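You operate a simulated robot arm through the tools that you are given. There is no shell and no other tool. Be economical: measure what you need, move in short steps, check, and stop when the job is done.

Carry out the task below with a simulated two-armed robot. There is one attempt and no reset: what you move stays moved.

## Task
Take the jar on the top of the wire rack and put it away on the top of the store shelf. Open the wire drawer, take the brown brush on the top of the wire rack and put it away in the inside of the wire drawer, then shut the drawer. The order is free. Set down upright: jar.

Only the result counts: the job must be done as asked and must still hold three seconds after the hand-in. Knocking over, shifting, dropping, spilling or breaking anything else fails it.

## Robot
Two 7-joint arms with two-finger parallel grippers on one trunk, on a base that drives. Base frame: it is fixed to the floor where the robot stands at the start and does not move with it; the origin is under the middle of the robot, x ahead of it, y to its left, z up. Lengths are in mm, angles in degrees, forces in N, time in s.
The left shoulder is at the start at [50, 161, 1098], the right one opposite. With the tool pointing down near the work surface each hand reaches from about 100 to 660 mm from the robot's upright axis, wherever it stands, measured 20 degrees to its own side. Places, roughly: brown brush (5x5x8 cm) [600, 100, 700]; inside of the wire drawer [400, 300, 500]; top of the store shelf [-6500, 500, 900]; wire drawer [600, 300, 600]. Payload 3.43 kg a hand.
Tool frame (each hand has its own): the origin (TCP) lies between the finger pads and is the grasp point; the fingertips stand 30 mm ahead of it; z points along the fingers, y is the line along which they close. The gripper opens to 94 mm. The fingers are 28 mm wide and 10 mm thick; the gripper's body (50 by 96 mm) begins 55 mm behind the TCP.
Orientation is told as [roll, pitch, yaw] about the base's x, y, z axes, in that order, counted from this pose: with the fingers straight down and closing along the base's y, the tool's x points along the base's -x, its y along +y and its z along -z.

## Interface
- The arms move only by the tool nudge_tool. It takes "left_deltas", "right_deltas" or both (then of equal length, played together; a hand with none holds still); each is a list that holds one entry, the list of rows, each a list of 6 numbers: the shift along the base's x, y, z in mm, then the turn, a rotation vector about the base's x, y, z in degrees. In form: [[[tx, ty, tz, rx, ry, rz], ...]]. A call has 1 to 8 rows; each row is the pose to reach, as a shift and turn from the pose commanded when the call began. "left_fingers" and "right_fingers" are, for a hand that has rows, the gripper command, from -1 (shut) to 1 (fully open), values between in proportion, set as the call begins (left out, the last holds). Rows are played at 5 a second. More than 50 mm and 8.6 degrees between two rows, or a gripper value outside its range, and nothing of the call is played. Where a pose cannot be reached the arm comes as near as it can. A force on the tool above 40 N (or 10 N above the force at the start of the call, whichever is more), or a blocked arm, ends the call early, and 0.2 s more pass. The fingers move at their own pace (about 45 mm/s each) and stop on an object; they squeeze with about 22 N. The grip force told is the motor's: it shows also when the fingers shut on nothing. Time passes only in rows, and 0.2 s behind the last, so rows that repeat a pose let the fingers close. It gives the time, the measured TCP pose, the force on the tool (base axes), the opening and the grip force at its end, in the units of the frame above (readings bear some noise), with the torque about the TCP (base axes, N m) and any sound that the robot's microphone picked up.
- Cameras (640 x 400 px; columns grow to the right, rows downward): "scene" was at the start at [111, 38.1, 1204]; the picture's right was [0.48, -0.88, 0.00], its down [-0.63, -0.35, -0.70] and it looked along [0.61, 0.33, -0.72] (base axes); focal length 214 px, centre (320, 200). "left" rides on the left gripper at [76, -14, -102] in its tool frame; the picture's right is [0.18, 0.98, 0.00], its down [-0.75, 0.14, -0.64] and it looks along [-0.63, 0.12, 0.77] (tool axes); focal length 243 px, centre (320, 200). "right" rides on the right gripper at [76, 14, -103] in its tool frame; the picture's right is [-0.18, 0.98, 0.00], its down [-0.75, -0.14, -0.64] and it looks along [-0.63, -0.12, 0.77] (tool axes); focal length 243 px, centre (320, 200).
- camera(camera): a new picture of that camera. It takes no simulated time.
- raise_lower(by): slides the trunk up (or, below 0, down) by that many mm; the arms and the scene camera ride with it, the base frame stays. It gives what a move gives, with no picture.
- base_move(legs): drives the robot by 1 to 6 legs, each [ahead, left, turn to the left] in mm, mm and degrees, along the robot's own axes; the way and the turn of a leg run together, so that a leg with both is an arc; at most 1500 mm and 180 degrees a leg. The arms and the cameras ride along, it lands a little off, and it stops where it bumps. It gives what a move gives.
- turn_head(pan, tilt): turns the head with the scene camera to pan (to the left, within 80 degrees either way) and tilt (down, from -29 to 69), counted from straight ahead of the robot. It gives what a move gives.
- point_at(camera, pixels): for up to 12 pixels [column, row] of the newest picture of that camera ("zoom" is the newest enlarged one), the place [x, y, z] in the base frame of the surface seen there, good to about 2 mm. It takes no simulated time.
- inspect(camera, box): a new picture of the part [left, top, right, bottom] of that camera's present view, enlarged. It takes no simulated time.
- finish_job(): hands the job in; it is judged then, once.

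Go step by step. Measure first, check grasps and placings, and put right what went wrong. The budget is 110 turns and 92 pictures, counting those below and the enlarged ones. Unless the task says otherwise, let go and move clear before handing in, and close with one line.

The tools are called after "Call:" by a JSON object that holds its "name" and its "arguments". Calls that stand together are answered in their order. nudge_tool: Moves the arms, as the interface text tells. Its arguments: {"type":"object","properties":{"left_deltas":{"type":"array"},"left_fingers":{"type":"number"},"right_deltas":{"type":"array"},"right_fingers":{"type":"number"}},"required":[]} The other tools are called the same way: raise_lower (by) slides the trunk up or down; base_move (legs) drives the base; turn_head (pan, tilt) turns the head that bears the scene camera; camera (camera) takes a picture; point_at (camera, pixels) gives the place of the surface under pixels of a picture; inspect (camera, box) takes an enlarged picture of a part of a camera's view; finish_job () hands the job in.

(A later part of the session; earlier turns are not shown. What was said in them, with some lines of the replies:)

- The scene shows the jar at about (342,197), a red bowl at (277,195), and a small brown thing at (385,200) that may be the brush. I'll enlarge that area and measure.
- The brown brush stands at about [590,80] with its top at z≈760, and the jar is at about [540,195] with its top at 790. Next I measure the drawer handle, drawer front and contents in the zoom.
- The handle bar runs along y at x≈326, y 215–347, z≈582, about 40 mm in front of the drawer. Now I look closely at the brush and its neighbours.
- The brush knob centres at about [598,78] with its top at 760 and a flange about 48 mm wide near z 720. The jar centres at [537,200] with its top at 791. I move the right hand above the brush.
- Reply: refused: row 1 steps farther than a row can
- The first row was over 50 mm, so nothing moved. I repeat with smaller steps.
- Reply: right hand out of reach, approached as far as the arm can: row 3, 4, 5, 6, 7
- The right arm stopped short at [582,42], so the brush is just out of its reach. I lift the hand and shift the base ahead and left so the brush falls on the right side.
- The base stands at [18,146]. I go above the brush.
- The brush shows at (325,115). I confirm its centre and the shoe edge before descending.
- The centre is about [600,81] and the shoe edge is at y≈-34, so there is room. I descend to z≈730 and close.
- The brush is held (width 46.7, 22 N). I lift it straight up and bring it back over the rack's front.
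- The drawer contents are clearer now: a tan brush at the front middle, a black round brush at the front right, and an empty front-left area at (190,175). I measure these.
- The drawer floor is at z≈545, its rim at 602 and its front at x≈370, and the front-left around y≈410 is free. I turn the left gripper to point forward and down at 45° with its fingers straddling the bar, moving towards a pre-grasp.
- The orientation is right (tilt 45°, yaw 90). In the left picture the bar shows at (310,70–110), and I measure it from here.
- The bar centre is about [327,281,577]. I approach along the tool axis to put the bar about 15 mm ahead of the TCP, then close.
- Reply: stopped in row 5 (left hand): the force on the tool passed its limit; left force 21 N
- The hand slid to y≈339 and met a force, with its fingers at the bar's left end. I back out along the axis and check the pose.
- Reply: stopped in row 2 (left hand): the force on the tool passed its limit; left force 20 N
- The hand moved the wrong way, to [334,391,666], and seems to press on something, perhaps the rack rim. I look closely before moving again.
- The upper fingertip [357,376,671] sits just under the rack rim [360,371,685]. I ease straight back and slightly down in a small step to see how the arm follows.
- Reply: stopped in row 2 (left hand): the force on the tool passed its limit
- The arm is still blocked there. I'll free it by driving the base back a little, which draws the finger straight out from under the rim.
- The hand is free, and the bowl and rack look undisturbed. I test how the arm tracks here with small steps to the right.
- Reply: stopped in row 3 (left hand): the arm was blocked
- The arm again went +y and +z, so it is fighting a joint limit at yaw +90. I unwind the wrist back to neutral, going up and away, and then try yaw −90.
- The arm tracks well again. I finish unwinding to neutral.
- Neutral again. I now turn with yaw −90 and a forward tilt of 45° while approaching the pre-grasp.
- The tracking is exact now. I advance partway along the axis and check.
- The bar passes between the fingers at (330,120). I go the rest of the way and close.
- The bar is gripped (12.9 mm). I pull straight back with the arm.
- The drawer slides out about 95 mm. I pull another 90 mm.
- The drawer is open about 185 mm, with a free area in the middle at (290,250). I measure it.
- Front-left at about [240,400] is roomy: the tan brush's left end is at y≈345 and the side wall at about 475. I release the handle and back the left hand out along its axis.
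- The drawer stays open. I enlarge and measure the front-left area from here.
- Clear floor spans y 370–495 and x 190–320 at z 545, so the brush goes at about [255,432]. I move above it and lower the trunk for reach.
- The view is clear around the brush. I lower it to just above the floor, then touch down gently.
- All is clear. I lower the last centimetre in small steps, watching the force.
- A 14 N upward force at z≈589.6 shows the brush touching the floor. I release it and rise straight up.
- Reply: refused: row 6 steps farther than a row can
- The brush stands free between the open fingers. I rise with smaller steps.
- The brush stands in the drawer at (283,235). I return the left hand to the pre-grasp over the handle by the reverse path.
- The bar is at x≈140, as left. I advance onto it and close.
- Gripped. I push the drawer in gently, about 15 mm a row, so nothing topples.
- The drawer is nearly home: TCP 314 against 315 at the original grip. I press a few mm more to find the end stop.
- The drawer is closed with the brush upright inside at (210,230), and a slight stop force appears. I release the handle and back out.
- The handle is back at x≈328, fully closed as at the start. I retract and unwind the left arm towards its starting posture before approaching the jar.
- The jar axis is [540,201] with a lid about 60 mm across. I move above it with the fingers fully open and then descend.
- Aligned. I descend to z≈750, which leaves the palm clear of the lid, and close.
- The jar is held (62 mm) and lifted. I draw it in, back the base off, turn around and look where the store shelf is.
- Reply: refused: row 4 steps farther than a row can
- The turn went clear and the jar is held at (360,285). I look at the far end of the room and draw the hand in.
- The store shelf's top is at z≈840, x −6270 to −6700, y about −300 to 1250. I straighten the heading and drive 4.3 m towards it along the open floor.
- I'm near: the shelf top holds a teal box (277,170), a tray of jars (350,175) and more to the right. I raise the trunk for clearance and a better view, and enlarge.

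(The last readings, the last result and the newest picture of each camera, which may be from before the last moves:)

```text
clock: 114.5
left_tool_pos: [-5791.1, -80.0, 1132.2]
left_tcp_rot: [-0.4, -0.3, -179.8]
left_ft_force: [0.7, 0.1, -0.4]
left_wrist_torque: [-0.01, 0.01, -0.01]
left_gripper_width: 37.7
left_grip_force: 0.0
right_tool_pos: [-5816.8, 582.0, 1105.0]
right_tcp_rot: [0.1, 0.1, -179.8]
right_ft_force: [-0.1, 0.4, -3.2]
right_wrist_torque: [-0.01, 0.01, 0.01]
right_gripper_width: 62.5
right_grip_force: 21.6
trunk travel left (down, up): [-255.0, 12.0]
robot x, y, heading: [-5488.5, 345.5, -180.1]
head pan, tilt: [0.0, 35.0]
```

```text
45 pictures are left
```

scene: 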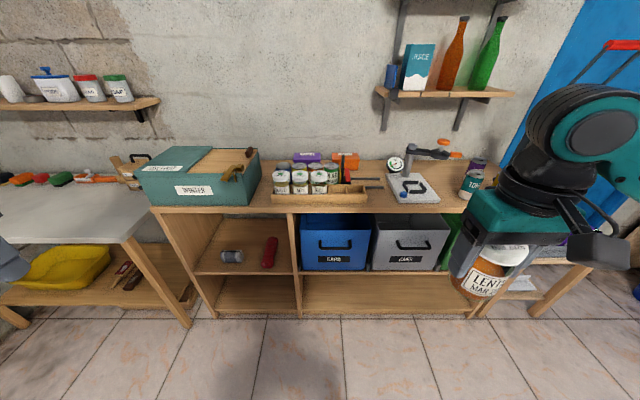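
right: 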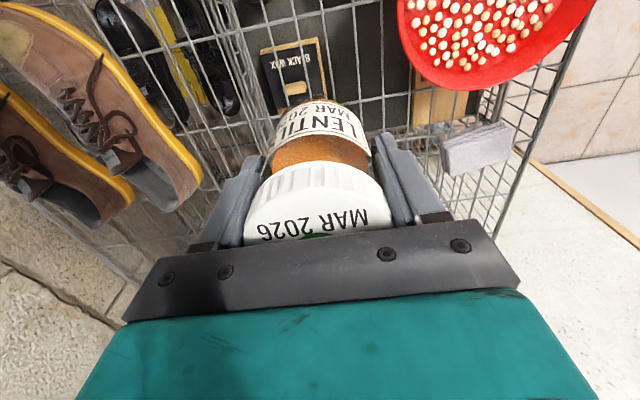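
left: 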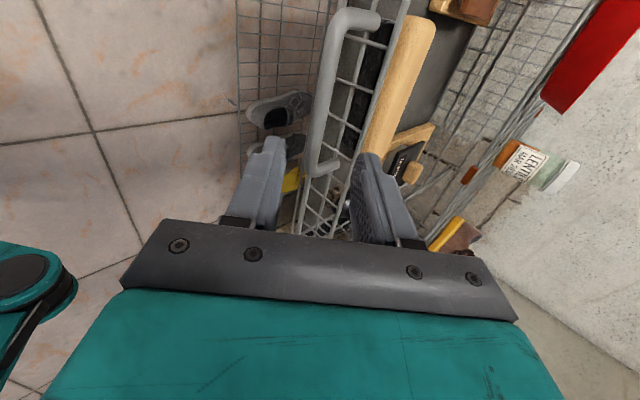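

Call:
{"name": "inspect", "arguments": {"camera": "scene", "box": [230, 130, 510, 230]}}

Call:
{"name": "point_at", "arguments": {"camera": "zoom", "pixels": [[60, 150], [80, 170], [340, 155], [490, 160], [500, 100], [535, 120], [560, 150], [330, 120], [400, 160], [560, 170], [330, 165], [590, 150]]}}

```text
2.29 times, centred on (370, 180) of scene
```

zoom: 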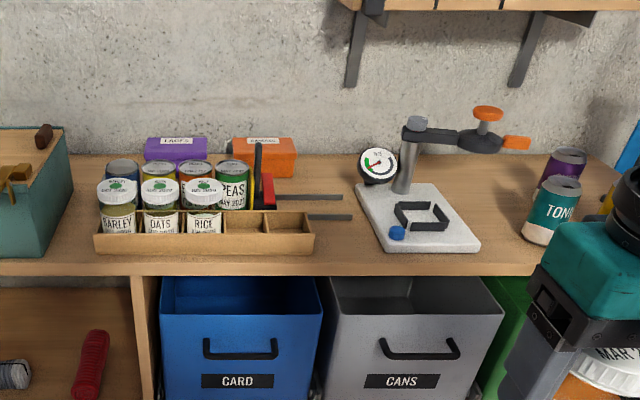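

```text
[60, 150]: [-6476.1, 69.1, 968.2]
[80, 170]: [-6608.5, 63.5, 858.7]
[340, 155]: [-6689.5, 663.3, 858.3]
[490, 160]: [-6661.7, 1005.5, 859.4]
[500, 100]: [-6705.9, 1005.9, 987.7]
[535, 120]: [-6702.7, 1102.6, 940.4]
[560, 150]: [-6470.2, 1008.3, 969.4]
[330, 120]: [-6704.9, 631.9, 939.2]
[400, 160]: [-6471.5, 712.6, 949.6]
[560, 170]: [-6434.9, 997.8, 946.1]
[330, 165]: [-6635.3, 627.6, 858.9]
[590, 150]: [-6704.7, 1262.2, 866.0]
```

The shelf top is at z≈859. I measure the gap between the tray (right end at zoom 314) and the device (left at 360), and the tray's free slots.

Call:
{"name": "point_at", "arguments": {"camera": "zoom", "pixels": [[340, 230], [335, 260], [315, 245], [362, 200], [385, 248], [345, 190], [480, 240], [500, 250], [523, 232], [500, 215], [352, 217], [250, 245]]}}

```text
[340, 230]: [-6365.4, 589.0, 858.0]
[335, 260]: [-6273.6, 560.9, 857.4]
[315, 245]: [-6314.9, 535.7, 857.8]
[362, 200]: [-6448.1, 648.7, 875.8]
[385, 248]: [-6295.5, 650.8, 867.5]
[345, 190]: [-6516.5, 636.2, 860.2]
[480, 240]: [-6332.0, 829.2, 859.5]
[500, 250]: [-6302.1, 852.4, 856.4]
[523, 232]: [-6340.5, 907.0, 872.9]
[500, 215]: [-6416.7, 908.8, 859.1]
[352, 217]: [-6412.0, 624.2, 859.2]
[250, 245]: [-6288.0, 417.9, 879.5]
```

The tray–device gap is about 110 mm wide (y 535–645), which is a bit tight. I look at the right part of the shelf for more room.

Call:
{"name": "turn_head", "arguments": {"pan": -38, "tilt": 30}}

Call:
{"name": "camera", "arguments": {"camera": "scene"}}

Call:
{"name": "camera", "arguments": {"camera": "right"}}

```text
clock: 115.5
left_tool_pos: [-5790.7, -81.1, 1132.9]
left_tcp_rot: [-0.4, -0.3, -179.8]
left_ft_force: [0.2, -0.4, -0.1]
left_wrist_torque: [0.0, 0.01, 0.0]
left_gripper_width: 37.6
left_grip_force: 0.0
right_tool_pos: [-5817.7, 583.6, 1105.5]
right_tcp_rot: [0.0, 0.0, -179.9]
right_ft_force: [-0.3, -0.8, -2.4]
right_wrist_torque: [0.0, -0.01, 0.01]
right_gripper_width: 62.4
right_grip_force: 22.2
trunk travel left (down, up): [-255.0, 12.0]
robot x, y, heading: [-5484.7, 345.2, -180.1]
head pan, tilt: [-38.0, 30.0]
```

```text
43 pictures are left
```

scene: 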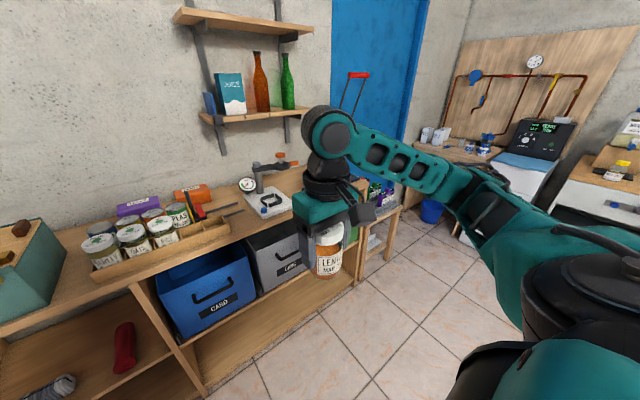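

```text
42 pictures are left
```

right: 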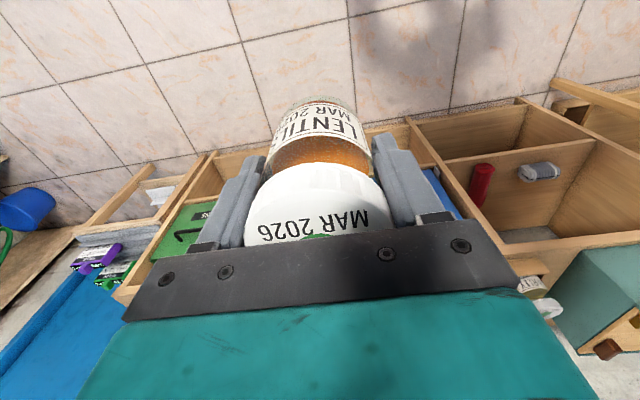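

The gap between tray and device is good if the fingers close front-to-back, so I turn the hand by 90° about vertical. Then I drive up to the shelf.

Call:
{"name": "nudge_tool", "arguments": {"right_deltas": [[[0, 0, 0, 0, 0, 8.2], [0, 0, 0, 0, 0, 16.4], [0, 0, 0, 0, 0, 24.6], [0, 0, 0, 0, 0, 32.8], [0, 0, 0, 0, 0, 41], [0, 0, 0, 0, 0, 49.2], [0, 0, 0, 0, 0, 57.4], [0, 0, 0, 0, 0, 65.6]]]}}

Call:
{"name": "nudge_tool", "arguments": {"right_deltas": [[[0, 0, 0, 0, 0, 8.2], [0, 0, 0, 0, 0, 16.4], [0, 0, 0, 0, 0, 24.4], [0, 0, 0, 0, 0, 24.4]]]}}

Call:
{"name": "base_move", "arguments": {"legs": [[350, 0, 0]]}}

Call:
{"name": "turn_head", "arguments": {"pan": -15, "tilt": 45}}

Call:
{"name": "camera", "arguments": {"camera": "scene"}}

Call:
{"name": "camera", "arguments": {"camera": "right"}}

```text
clock: 117.3
left_tool_pos: [-5789.6, -81.2, 1132.4]
left_tcp_rot: [-0.5, -0.4, -179.8]
left_ft_force: [0.5, 0.4, -0.8]
left_wrist_torque: [0.02, 0.0, 0.0]
left_gripper_width: 37.7
left_grip_force: 0.1
right_tool_pos: [-5817.5, 584.3, 1105.1]
right_tcp_rot: [-0.1, 0.0, -114.2]
right_ft_force: [-0.2, 0.9, -3.0]
right_wrist_torque: [0.04, 0.02, 0.0]
right_gripper_width: 62.3
right_grip_force: 21.5
trunk travel left (down, up): [-255.0, 12.0]
robot x, y, heading: [-5486.9, 341.5, -180.2]
head pan, tilt: [-38.0, 30.0]
```

```text
clock: 118.3
left_tool_pos: [-5790.8, -81.0, 1133.2]
left_tcp_rot: [-0.4, -0.2, -179.9]
left_ft_force: [-0.1, 0.7, 0.0]
left_wrist_torque: [-0.01, 0.04, -0.02]
left_gripper_width: 37.9
left_grip_force: 0.0
right_tool_pos: [-5817.3, 583.9, 1105.3]
right_tcp_rot: [-0.1, 0.0, -89.8]
right_ft_force: [0.0, -0.1, -2.2]
right_wrist_torque: [0.01, 0.02, -0.03]
right_gripper_width: 62.2
right_grip_force: 22.4
trunk travel left (down, up): [-255.0, 12.0]
robot x, y, heading: [-5486.7, 343.6, -179.8]
head pan, tilt: [-38.0, 30.0]
```

```text
clock: 120.6
left_tool_pos: [-6142.8, -82.1, 1132.8]
left_tcp_rot: [-0.3, -0.3, -179.8]
left_ft_force: [-0.3, 0.6, -0.3]
left_wrist_torque: [-0.03, 0.03, 0.0]
left_gripper_width: 37.4
left_grip_force: 0.1
right_tool_pos: [-6169.7, 583.8, 1104.9]
right_tcp_rot: [0.0, 0.1, -90.1]
right_ft_force: [0.2, 0.4, -3.9]
right_wrist_torque: [-0.03, -0.05, -0.01]
right_gripper_width: 62.6
right_grip_force: 22.2
trunk travel left (down, up): [-255.0, 12.0]
robot x, y, heading: [-5839.2, 342.6, 179.7]
head pan, tilt: [-38.0, 30.0]
```

```text
clock: 121.4
left_tool_pos: [-6142.8, -80.7, 1133.5]
left_tcp_rot: [-0.4, -0.3, -179.9]
left_ft_force: [0.2, -0.2, 0.5]
left_wrist_torque: [0.0, 0.0, 0.02]
left_gripper_width: 37.7
left_grip_force: 0.0
right_tool_pos: [-6170.1, 583.9, 1104.9]
right_tcp_rot: [-0.1, 0.0, -89.8]
right_ft_force: [0.7, -0.4, -3.8]
right_wrist_torque: [0.0, 0.0, 0.02]
right_gripper_width: 62.3
right_grip_force: 21.7
trunk travel left (down, up): [-255.0, 12.0]
robot x, y, heading: [-5839.0, 340.8, 180.1]
head pan, tilt: [-15.0, 45.0]
```

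```text
41 pictures are left
```

scene: 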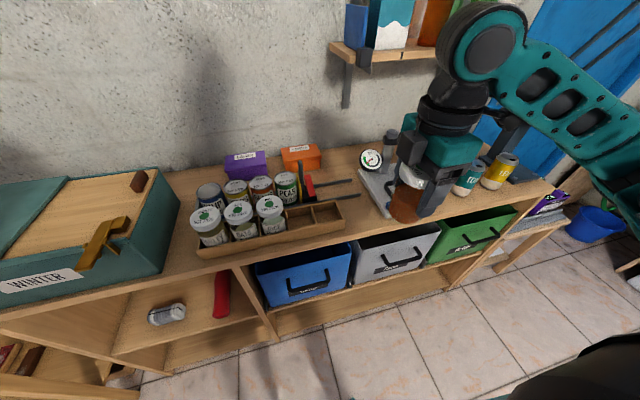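

```text
40 pictures are left
```

right: 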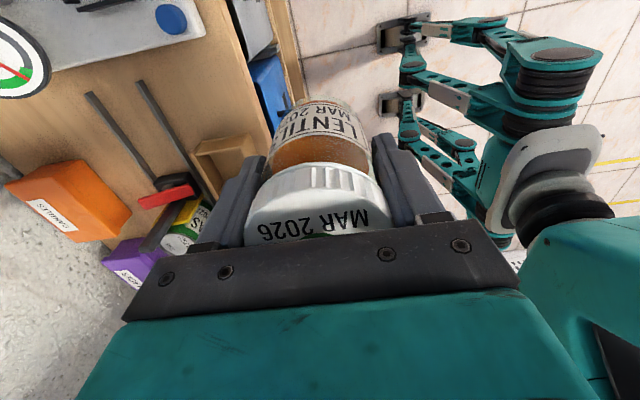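

From up close, I re-measure the gap (tray end, bar tips, device edge) for the exact spot.

Call:
{"name": "inspect", "arguments": {"camera": "scene", "box": [290, 150, 430, 250]}}

Call:
{"name": "point_at", "arguments": {"camera": "scene", "pixels": [[342, 208], [345, 222], [357, 196], [352, 182], [375, 200], [388, 217], [362, 180], [365, 228], [365, 215], [355, 208], [370, 240]]}}

```text
4.00 times, centred on (360, 200) of scene
```

zoom: 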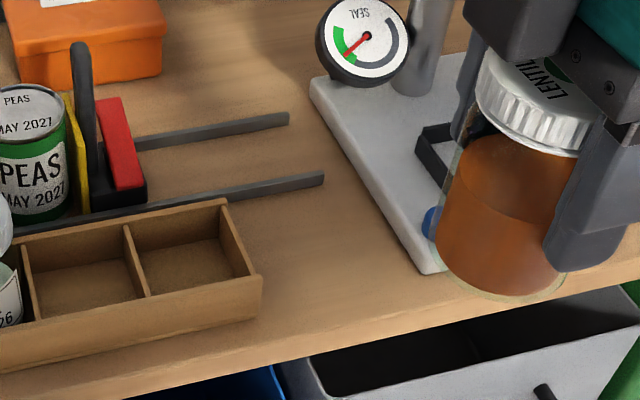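

```text
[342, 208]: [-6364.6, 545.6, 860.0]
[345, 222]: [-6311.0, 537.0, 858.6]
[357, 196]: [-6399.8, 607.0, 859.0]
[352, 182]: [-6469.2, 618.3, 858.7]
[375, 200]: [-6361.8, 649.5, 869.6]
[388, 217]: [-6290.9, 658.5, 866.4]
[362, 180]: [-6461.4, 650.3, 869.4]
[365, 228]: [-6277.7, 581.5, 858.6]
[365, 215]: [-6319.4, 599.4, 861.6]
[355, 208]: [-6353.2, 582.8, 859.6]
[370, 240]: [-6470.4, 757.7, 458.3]
```

The gap spans y 540–650 with bar tips only behind x≈−6400, so I place at [−6332, 594]. I move above it and go down to about 30 mm over the surface.

Call:
{"name": "nudge_tool", "arguments": {"right_deltas": [[[-45, 4, 0, 0, 0, 0], [-90, 8, 0, 0, 0, 0], [-130, 10, 0, 0, 0, 0], [-162, 10, -20, 0, 0, 0], [-162, 10, -60, 0, 0, 0], [-162, 10, -100, 0, 0, 0], [-162, 10, -145, 0, 0, 0], [-162, 10, -145, 0, 0, 0]]]}}

Call:
{"name": "camera", "arguments": {"camera": "right"}}

Call:
{"name": "inspect", "arguments": {"camera": "scene", "box": [270, 110, 450, 250]}}

```text
clock: 123.2
left_tool_pos: [-6143.4, -81.1, 1133.2]
left_tcp_rot: [-0.3, -0.3, -179.8]
left_ft_force: [0.8, -0.1, -0.5]
left_wrist_torque: [0.05, 0.01, -0.01]
left_gripper_width: 37.7
left_grip_force: 0.0
right_tool_pos: [-6327.9, 593.5, 957.7]
right_tcp_rot: [0.0, 0.0, -89.9]
right_ft_force: [-1.0, 0.3, -3.3]
right_wrist_torque: [-0.01, -0.02, -0.01]
right_gripper_width: 62.3
right_grip_force: 22.1
trunk travel left (down, up): [-255.0, 12.0]
robot x, y, heading: [-5838.9, 341.0, 180.0]
head pan, tilt: [-15.0, 45.0]
```

```text
38 pictures are left
```

right: 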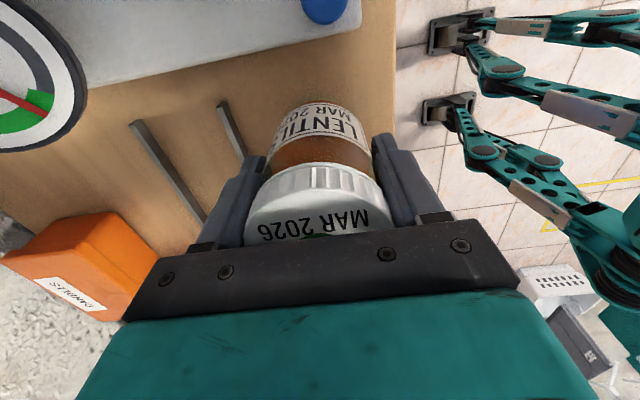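

```text
2.86 times, centred on (360, 180) of scene
```

zoom: 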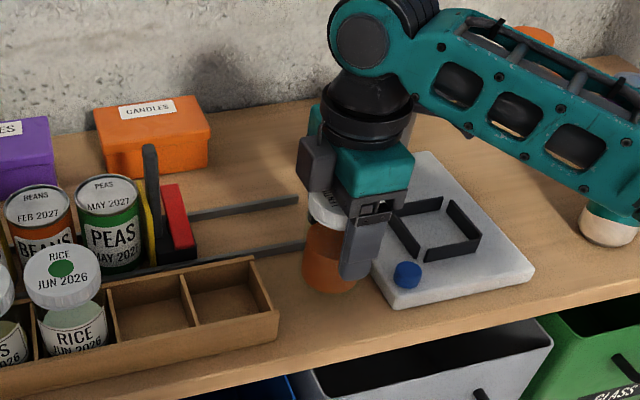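

The jar hangs over the gap, clear of tray and device. I lower slowly to contact.

Call:
{"name": "nudge_tool", "arguments": {"right_deltas": [[[-3, 0, -10, 0, 0, 0], [-3, 0, -20, 0, 0, 0], [-3, 0, -26, 0, 0, 0], [-3, 0, -29, 0, 0, 0], [-3, 0, -29, 0, 0, 0]]]}}

Call:
{"name": "nudge_tool", "arguments": {"right_deltas": [[[0, 0, -1, 0, 0, 0], [0, 0, -2, 0, 0, 0], [0, 0, -3, 0, 0, 0], [0, 0, -3, 0, 0, 0]]]}}

```text
clock: 124.4
left_tool_pos: [-6142.5, -81.5, 1132.5]
left_tcp_rot: [-0.4, -0.4, -179.8]
left_ft_force: [1.0, -0.3, 0.3]
left_wrist_torque: [0.01, 0.0, -0.01]
left_gripper_width: 37.2
left_grip_force: 0.1
right_tool_pos: [-6332.1, 594.0, 931.6]
right_tcp_rot: [0.0, 0.0, -90.1]
right_ft_force: [-0.5, -0.5, -2.5]
right_wrist_torque: [0.02, -0.01, 0.0]
right_gripper_width: 62.7
right_grip_force: 22.2
trunk travel left (down, up): [-255.0, 12.0]
robot x, y, heading: [-5840.6, 344.2, 179.9]
head pan, tilt: [-15.0, 45.0]
```

```text
clock: 125.4
left_tool_pos: [-6142.8, -80.0, 1132.9]
left_tcp_rot: [-0.4, -0.3, -179.8]
left_ft_force: [-0.3, 0.0, -0.9]
left_wrist_torque: [0.0, 0.01, 0.01]
left_gripper_width: 37.5
left_grip_force: 0.0
right_tool_pos: [-6334.3, 593.6, 928.3]
right_tcp_rot: [-0.1, -0.1, -89.9]
right_ft_force: [0.1, -0.6, -3.1]
right_wrist_torque: [0.0, 0.01, -0.04]
right_gripper_width: 62.5
right_grip_force: 21.6
trunk travel left (down, up): [-255.0, 12.0]
robot x, y, heading: [-5836.8, 348.7, 180.1]
head pan, tilt: [-15.0, 45.0]
```

No contact yet (−3 N, just the jar's weight). I continue in 1 mm steps.

Call:
{"name": "nudge_tool", "arguments": {"right_deltas": [[[0, 0, -1, 0, 0, 0], [0, 0, -2, 0, 0, 0], [0, 0, -3, 0, 0, 0], [0, 0, -4, 0, 0, 0], [0, 0, -4, 0, 0, 0]]]}}

```text
clock: 126.6
left_tool_pos: [-6143.5, -82.0, 1132.9]
left_tcp_rot: [-0.4, -0.3, -179.8]
left_ft_force: [-1.1, 0.1, 0.1]
left_wrist_torque: [-0.01, 0.01, 0.04]
left_gripper_width: 37.4
left_grip_force: 0.2
right_tool_pos: [-6333.5, 593.2, 925.0]
right_tcp_rot: [0.0, 0.1, -89.9]
right_ft_force: [0.2, -0.7, 0.5]
right_wrist_torque: [0.09, 0.0, 0.03]
right_gripper_width: 62.1
right_grip_force: 21.8
trunk travel left (down, up): [-255.0, 12.0]
robot x, y, heading: [-5837.9, 346.5, 180.1]
head pan, tilt: [-15.0, 45.0]
```

The weight has come off (+0.5 N), so the jar touches the shelf. I open the fingers and rise straight up.

Call:
{"name": "nudge_tool", "arguments": {"right_deltas": [[[0, 0, -0.5, 0, 0, 0], [0, 0, -0.5, 0, 0, 0], [0, 0, -0.5, 0, 0, 0]]], "right_fingers": 0.7}}

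Call:
{"name": "nudge_tool", "arguments": {"right_deltas": [[[0, 0, 10, 0, 0, 0], [0, 0, 30, 0, 0, 0], [0, 0, 70, 0, 0, 0], [0, 0, 110, 0, 0, 0], [0, 0, 150, 0, 0, 0], [0, 0, 180, 0, 0, 0], [45, 0, 180, 0, 0, 0], [90, 0, 180, 0, 0, 0]]]}}

Call:
{"name": "inspect", "arguments": {"camera": "scene", "box": [200, 90, 520, 290]}}

```text
clock: 127.4
left_tool_pos: [-6143.7, -81.5, 1132.2]
left_tcp_rot: [-0.3, -0.3, -179.9]
left_ft_force: [-0.3, 0.0, 0.6]
left_wrist_torque: [-0.02, 0.0, 0.0]
left_gripper_width: 37.6
left_grip_force: 0.1
right_tool_pos: [-6333.1, 594.3, 923.7]
right_tcp_rot: [0.0, -0.1, -90.0]
right_ft_force: [-0.7, 0.8, -0.2]
right_wrist_torque: [0.0, 0.01, 0.01]
right_gripper_width: 79.9
right_grip_force: 0.0
trunk travel left (down, up): [-255.0, 12.0]
robot x, y, heading: [-5841.9, 344.2, 180.1]
head pan, tilt: [-15.0, 45.0]
```

```text
clock: 129.2
left_tool_pos: [-6143.0, -80.8, 1134.0]
left_tcp_rot: [-0.4, -0.3, -179.8]
left_ft_force: [0.4, -0.1, -0.2]
left_wrist_torque: [0.0, 0.0, -0.01]
left_gripper_width: 37.6
left_grip_force: 0.0
right_tool_pos: [-6242.5, 592.6, 1105.3]
right_tcp_rot: [0.0, 0.0, -90.1]
right_ft_force: [-0.7, -0.3, 0.0]
right_wrist_torque: [0.01, -0.02, -0.02]
right_gripper_width: 79.7
right_grip_force: 0.0
trunk travel left (down, up): [-255.0, 12.0]
robot x, y, heading: [-5842.3, 344.2, 180.2]
head pan, tilt: [-15.0, 45.0]
```

```text
2.00 times, centred on (360, 190) of scene
```

zoom: 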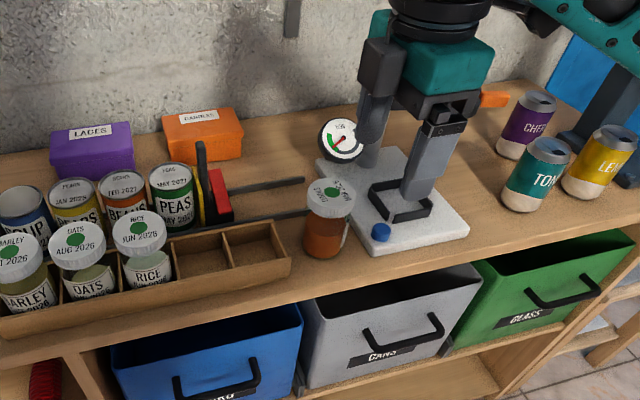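

The jar stands upright in the gap at (330,215) with nothing disturbed, and the drawer was checked shut earlier. I back away and then hand in.

Call:
{"name": "base_move", "arguments": {"legs": [[-350, 0, 0]]}}

Call:
{"name": "camera", "arguments": {"camera": "scene"}}

```text
clock: 131.5
left_tool_pos: [-5789.3, -81.2, 1133.4]
left_tcp_rot: [-0.5, -0.4, -179.7]
left_ft_force: [0.2, 0.3, -0.4]
left_wrist_torque: [0.02, 0.02, 0.0]
left_gripper_width: 37.6
left_grip_force: 0.2
right_tool_pos: [-5889.8, 593.0, 1103.3]
right_tcp_rot: [0.0, 0.0, -89.9]
right_ft_force: [0.9, 0.5, -0.1]
right_wrist_torque: [0.01, 0.01, -0.04]
right_gripper_width: 80.1
right_grip_force: 0.0
trunk travel left (down, up): [-255.0, 12.0]
robot x, y, heading: [-5485.9, 342.4, 180.0]
head pan, tilt: [-15.0, 45.0]
```

```text
35 pictures are left
```

scene: 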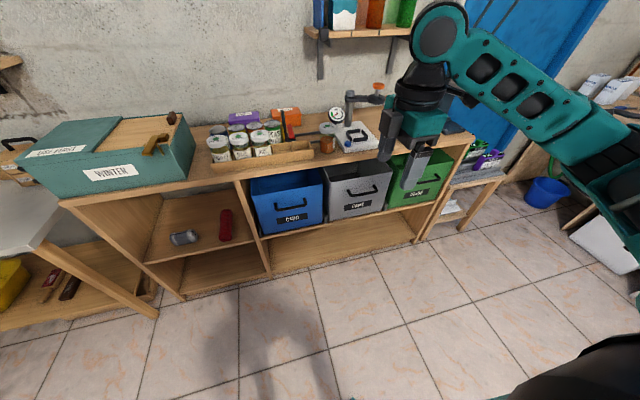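

The jar stands upright at (327,135), and the robot is clear of the shelf. I hand in.

Call:
{"name": "finish_job", "arguments": {}}

```text
The job is handed in.
```

The jar is upright on top of the store shelf, the brown brush is standing inside the wire drawer, and the drawer is shut; the job is handed in.
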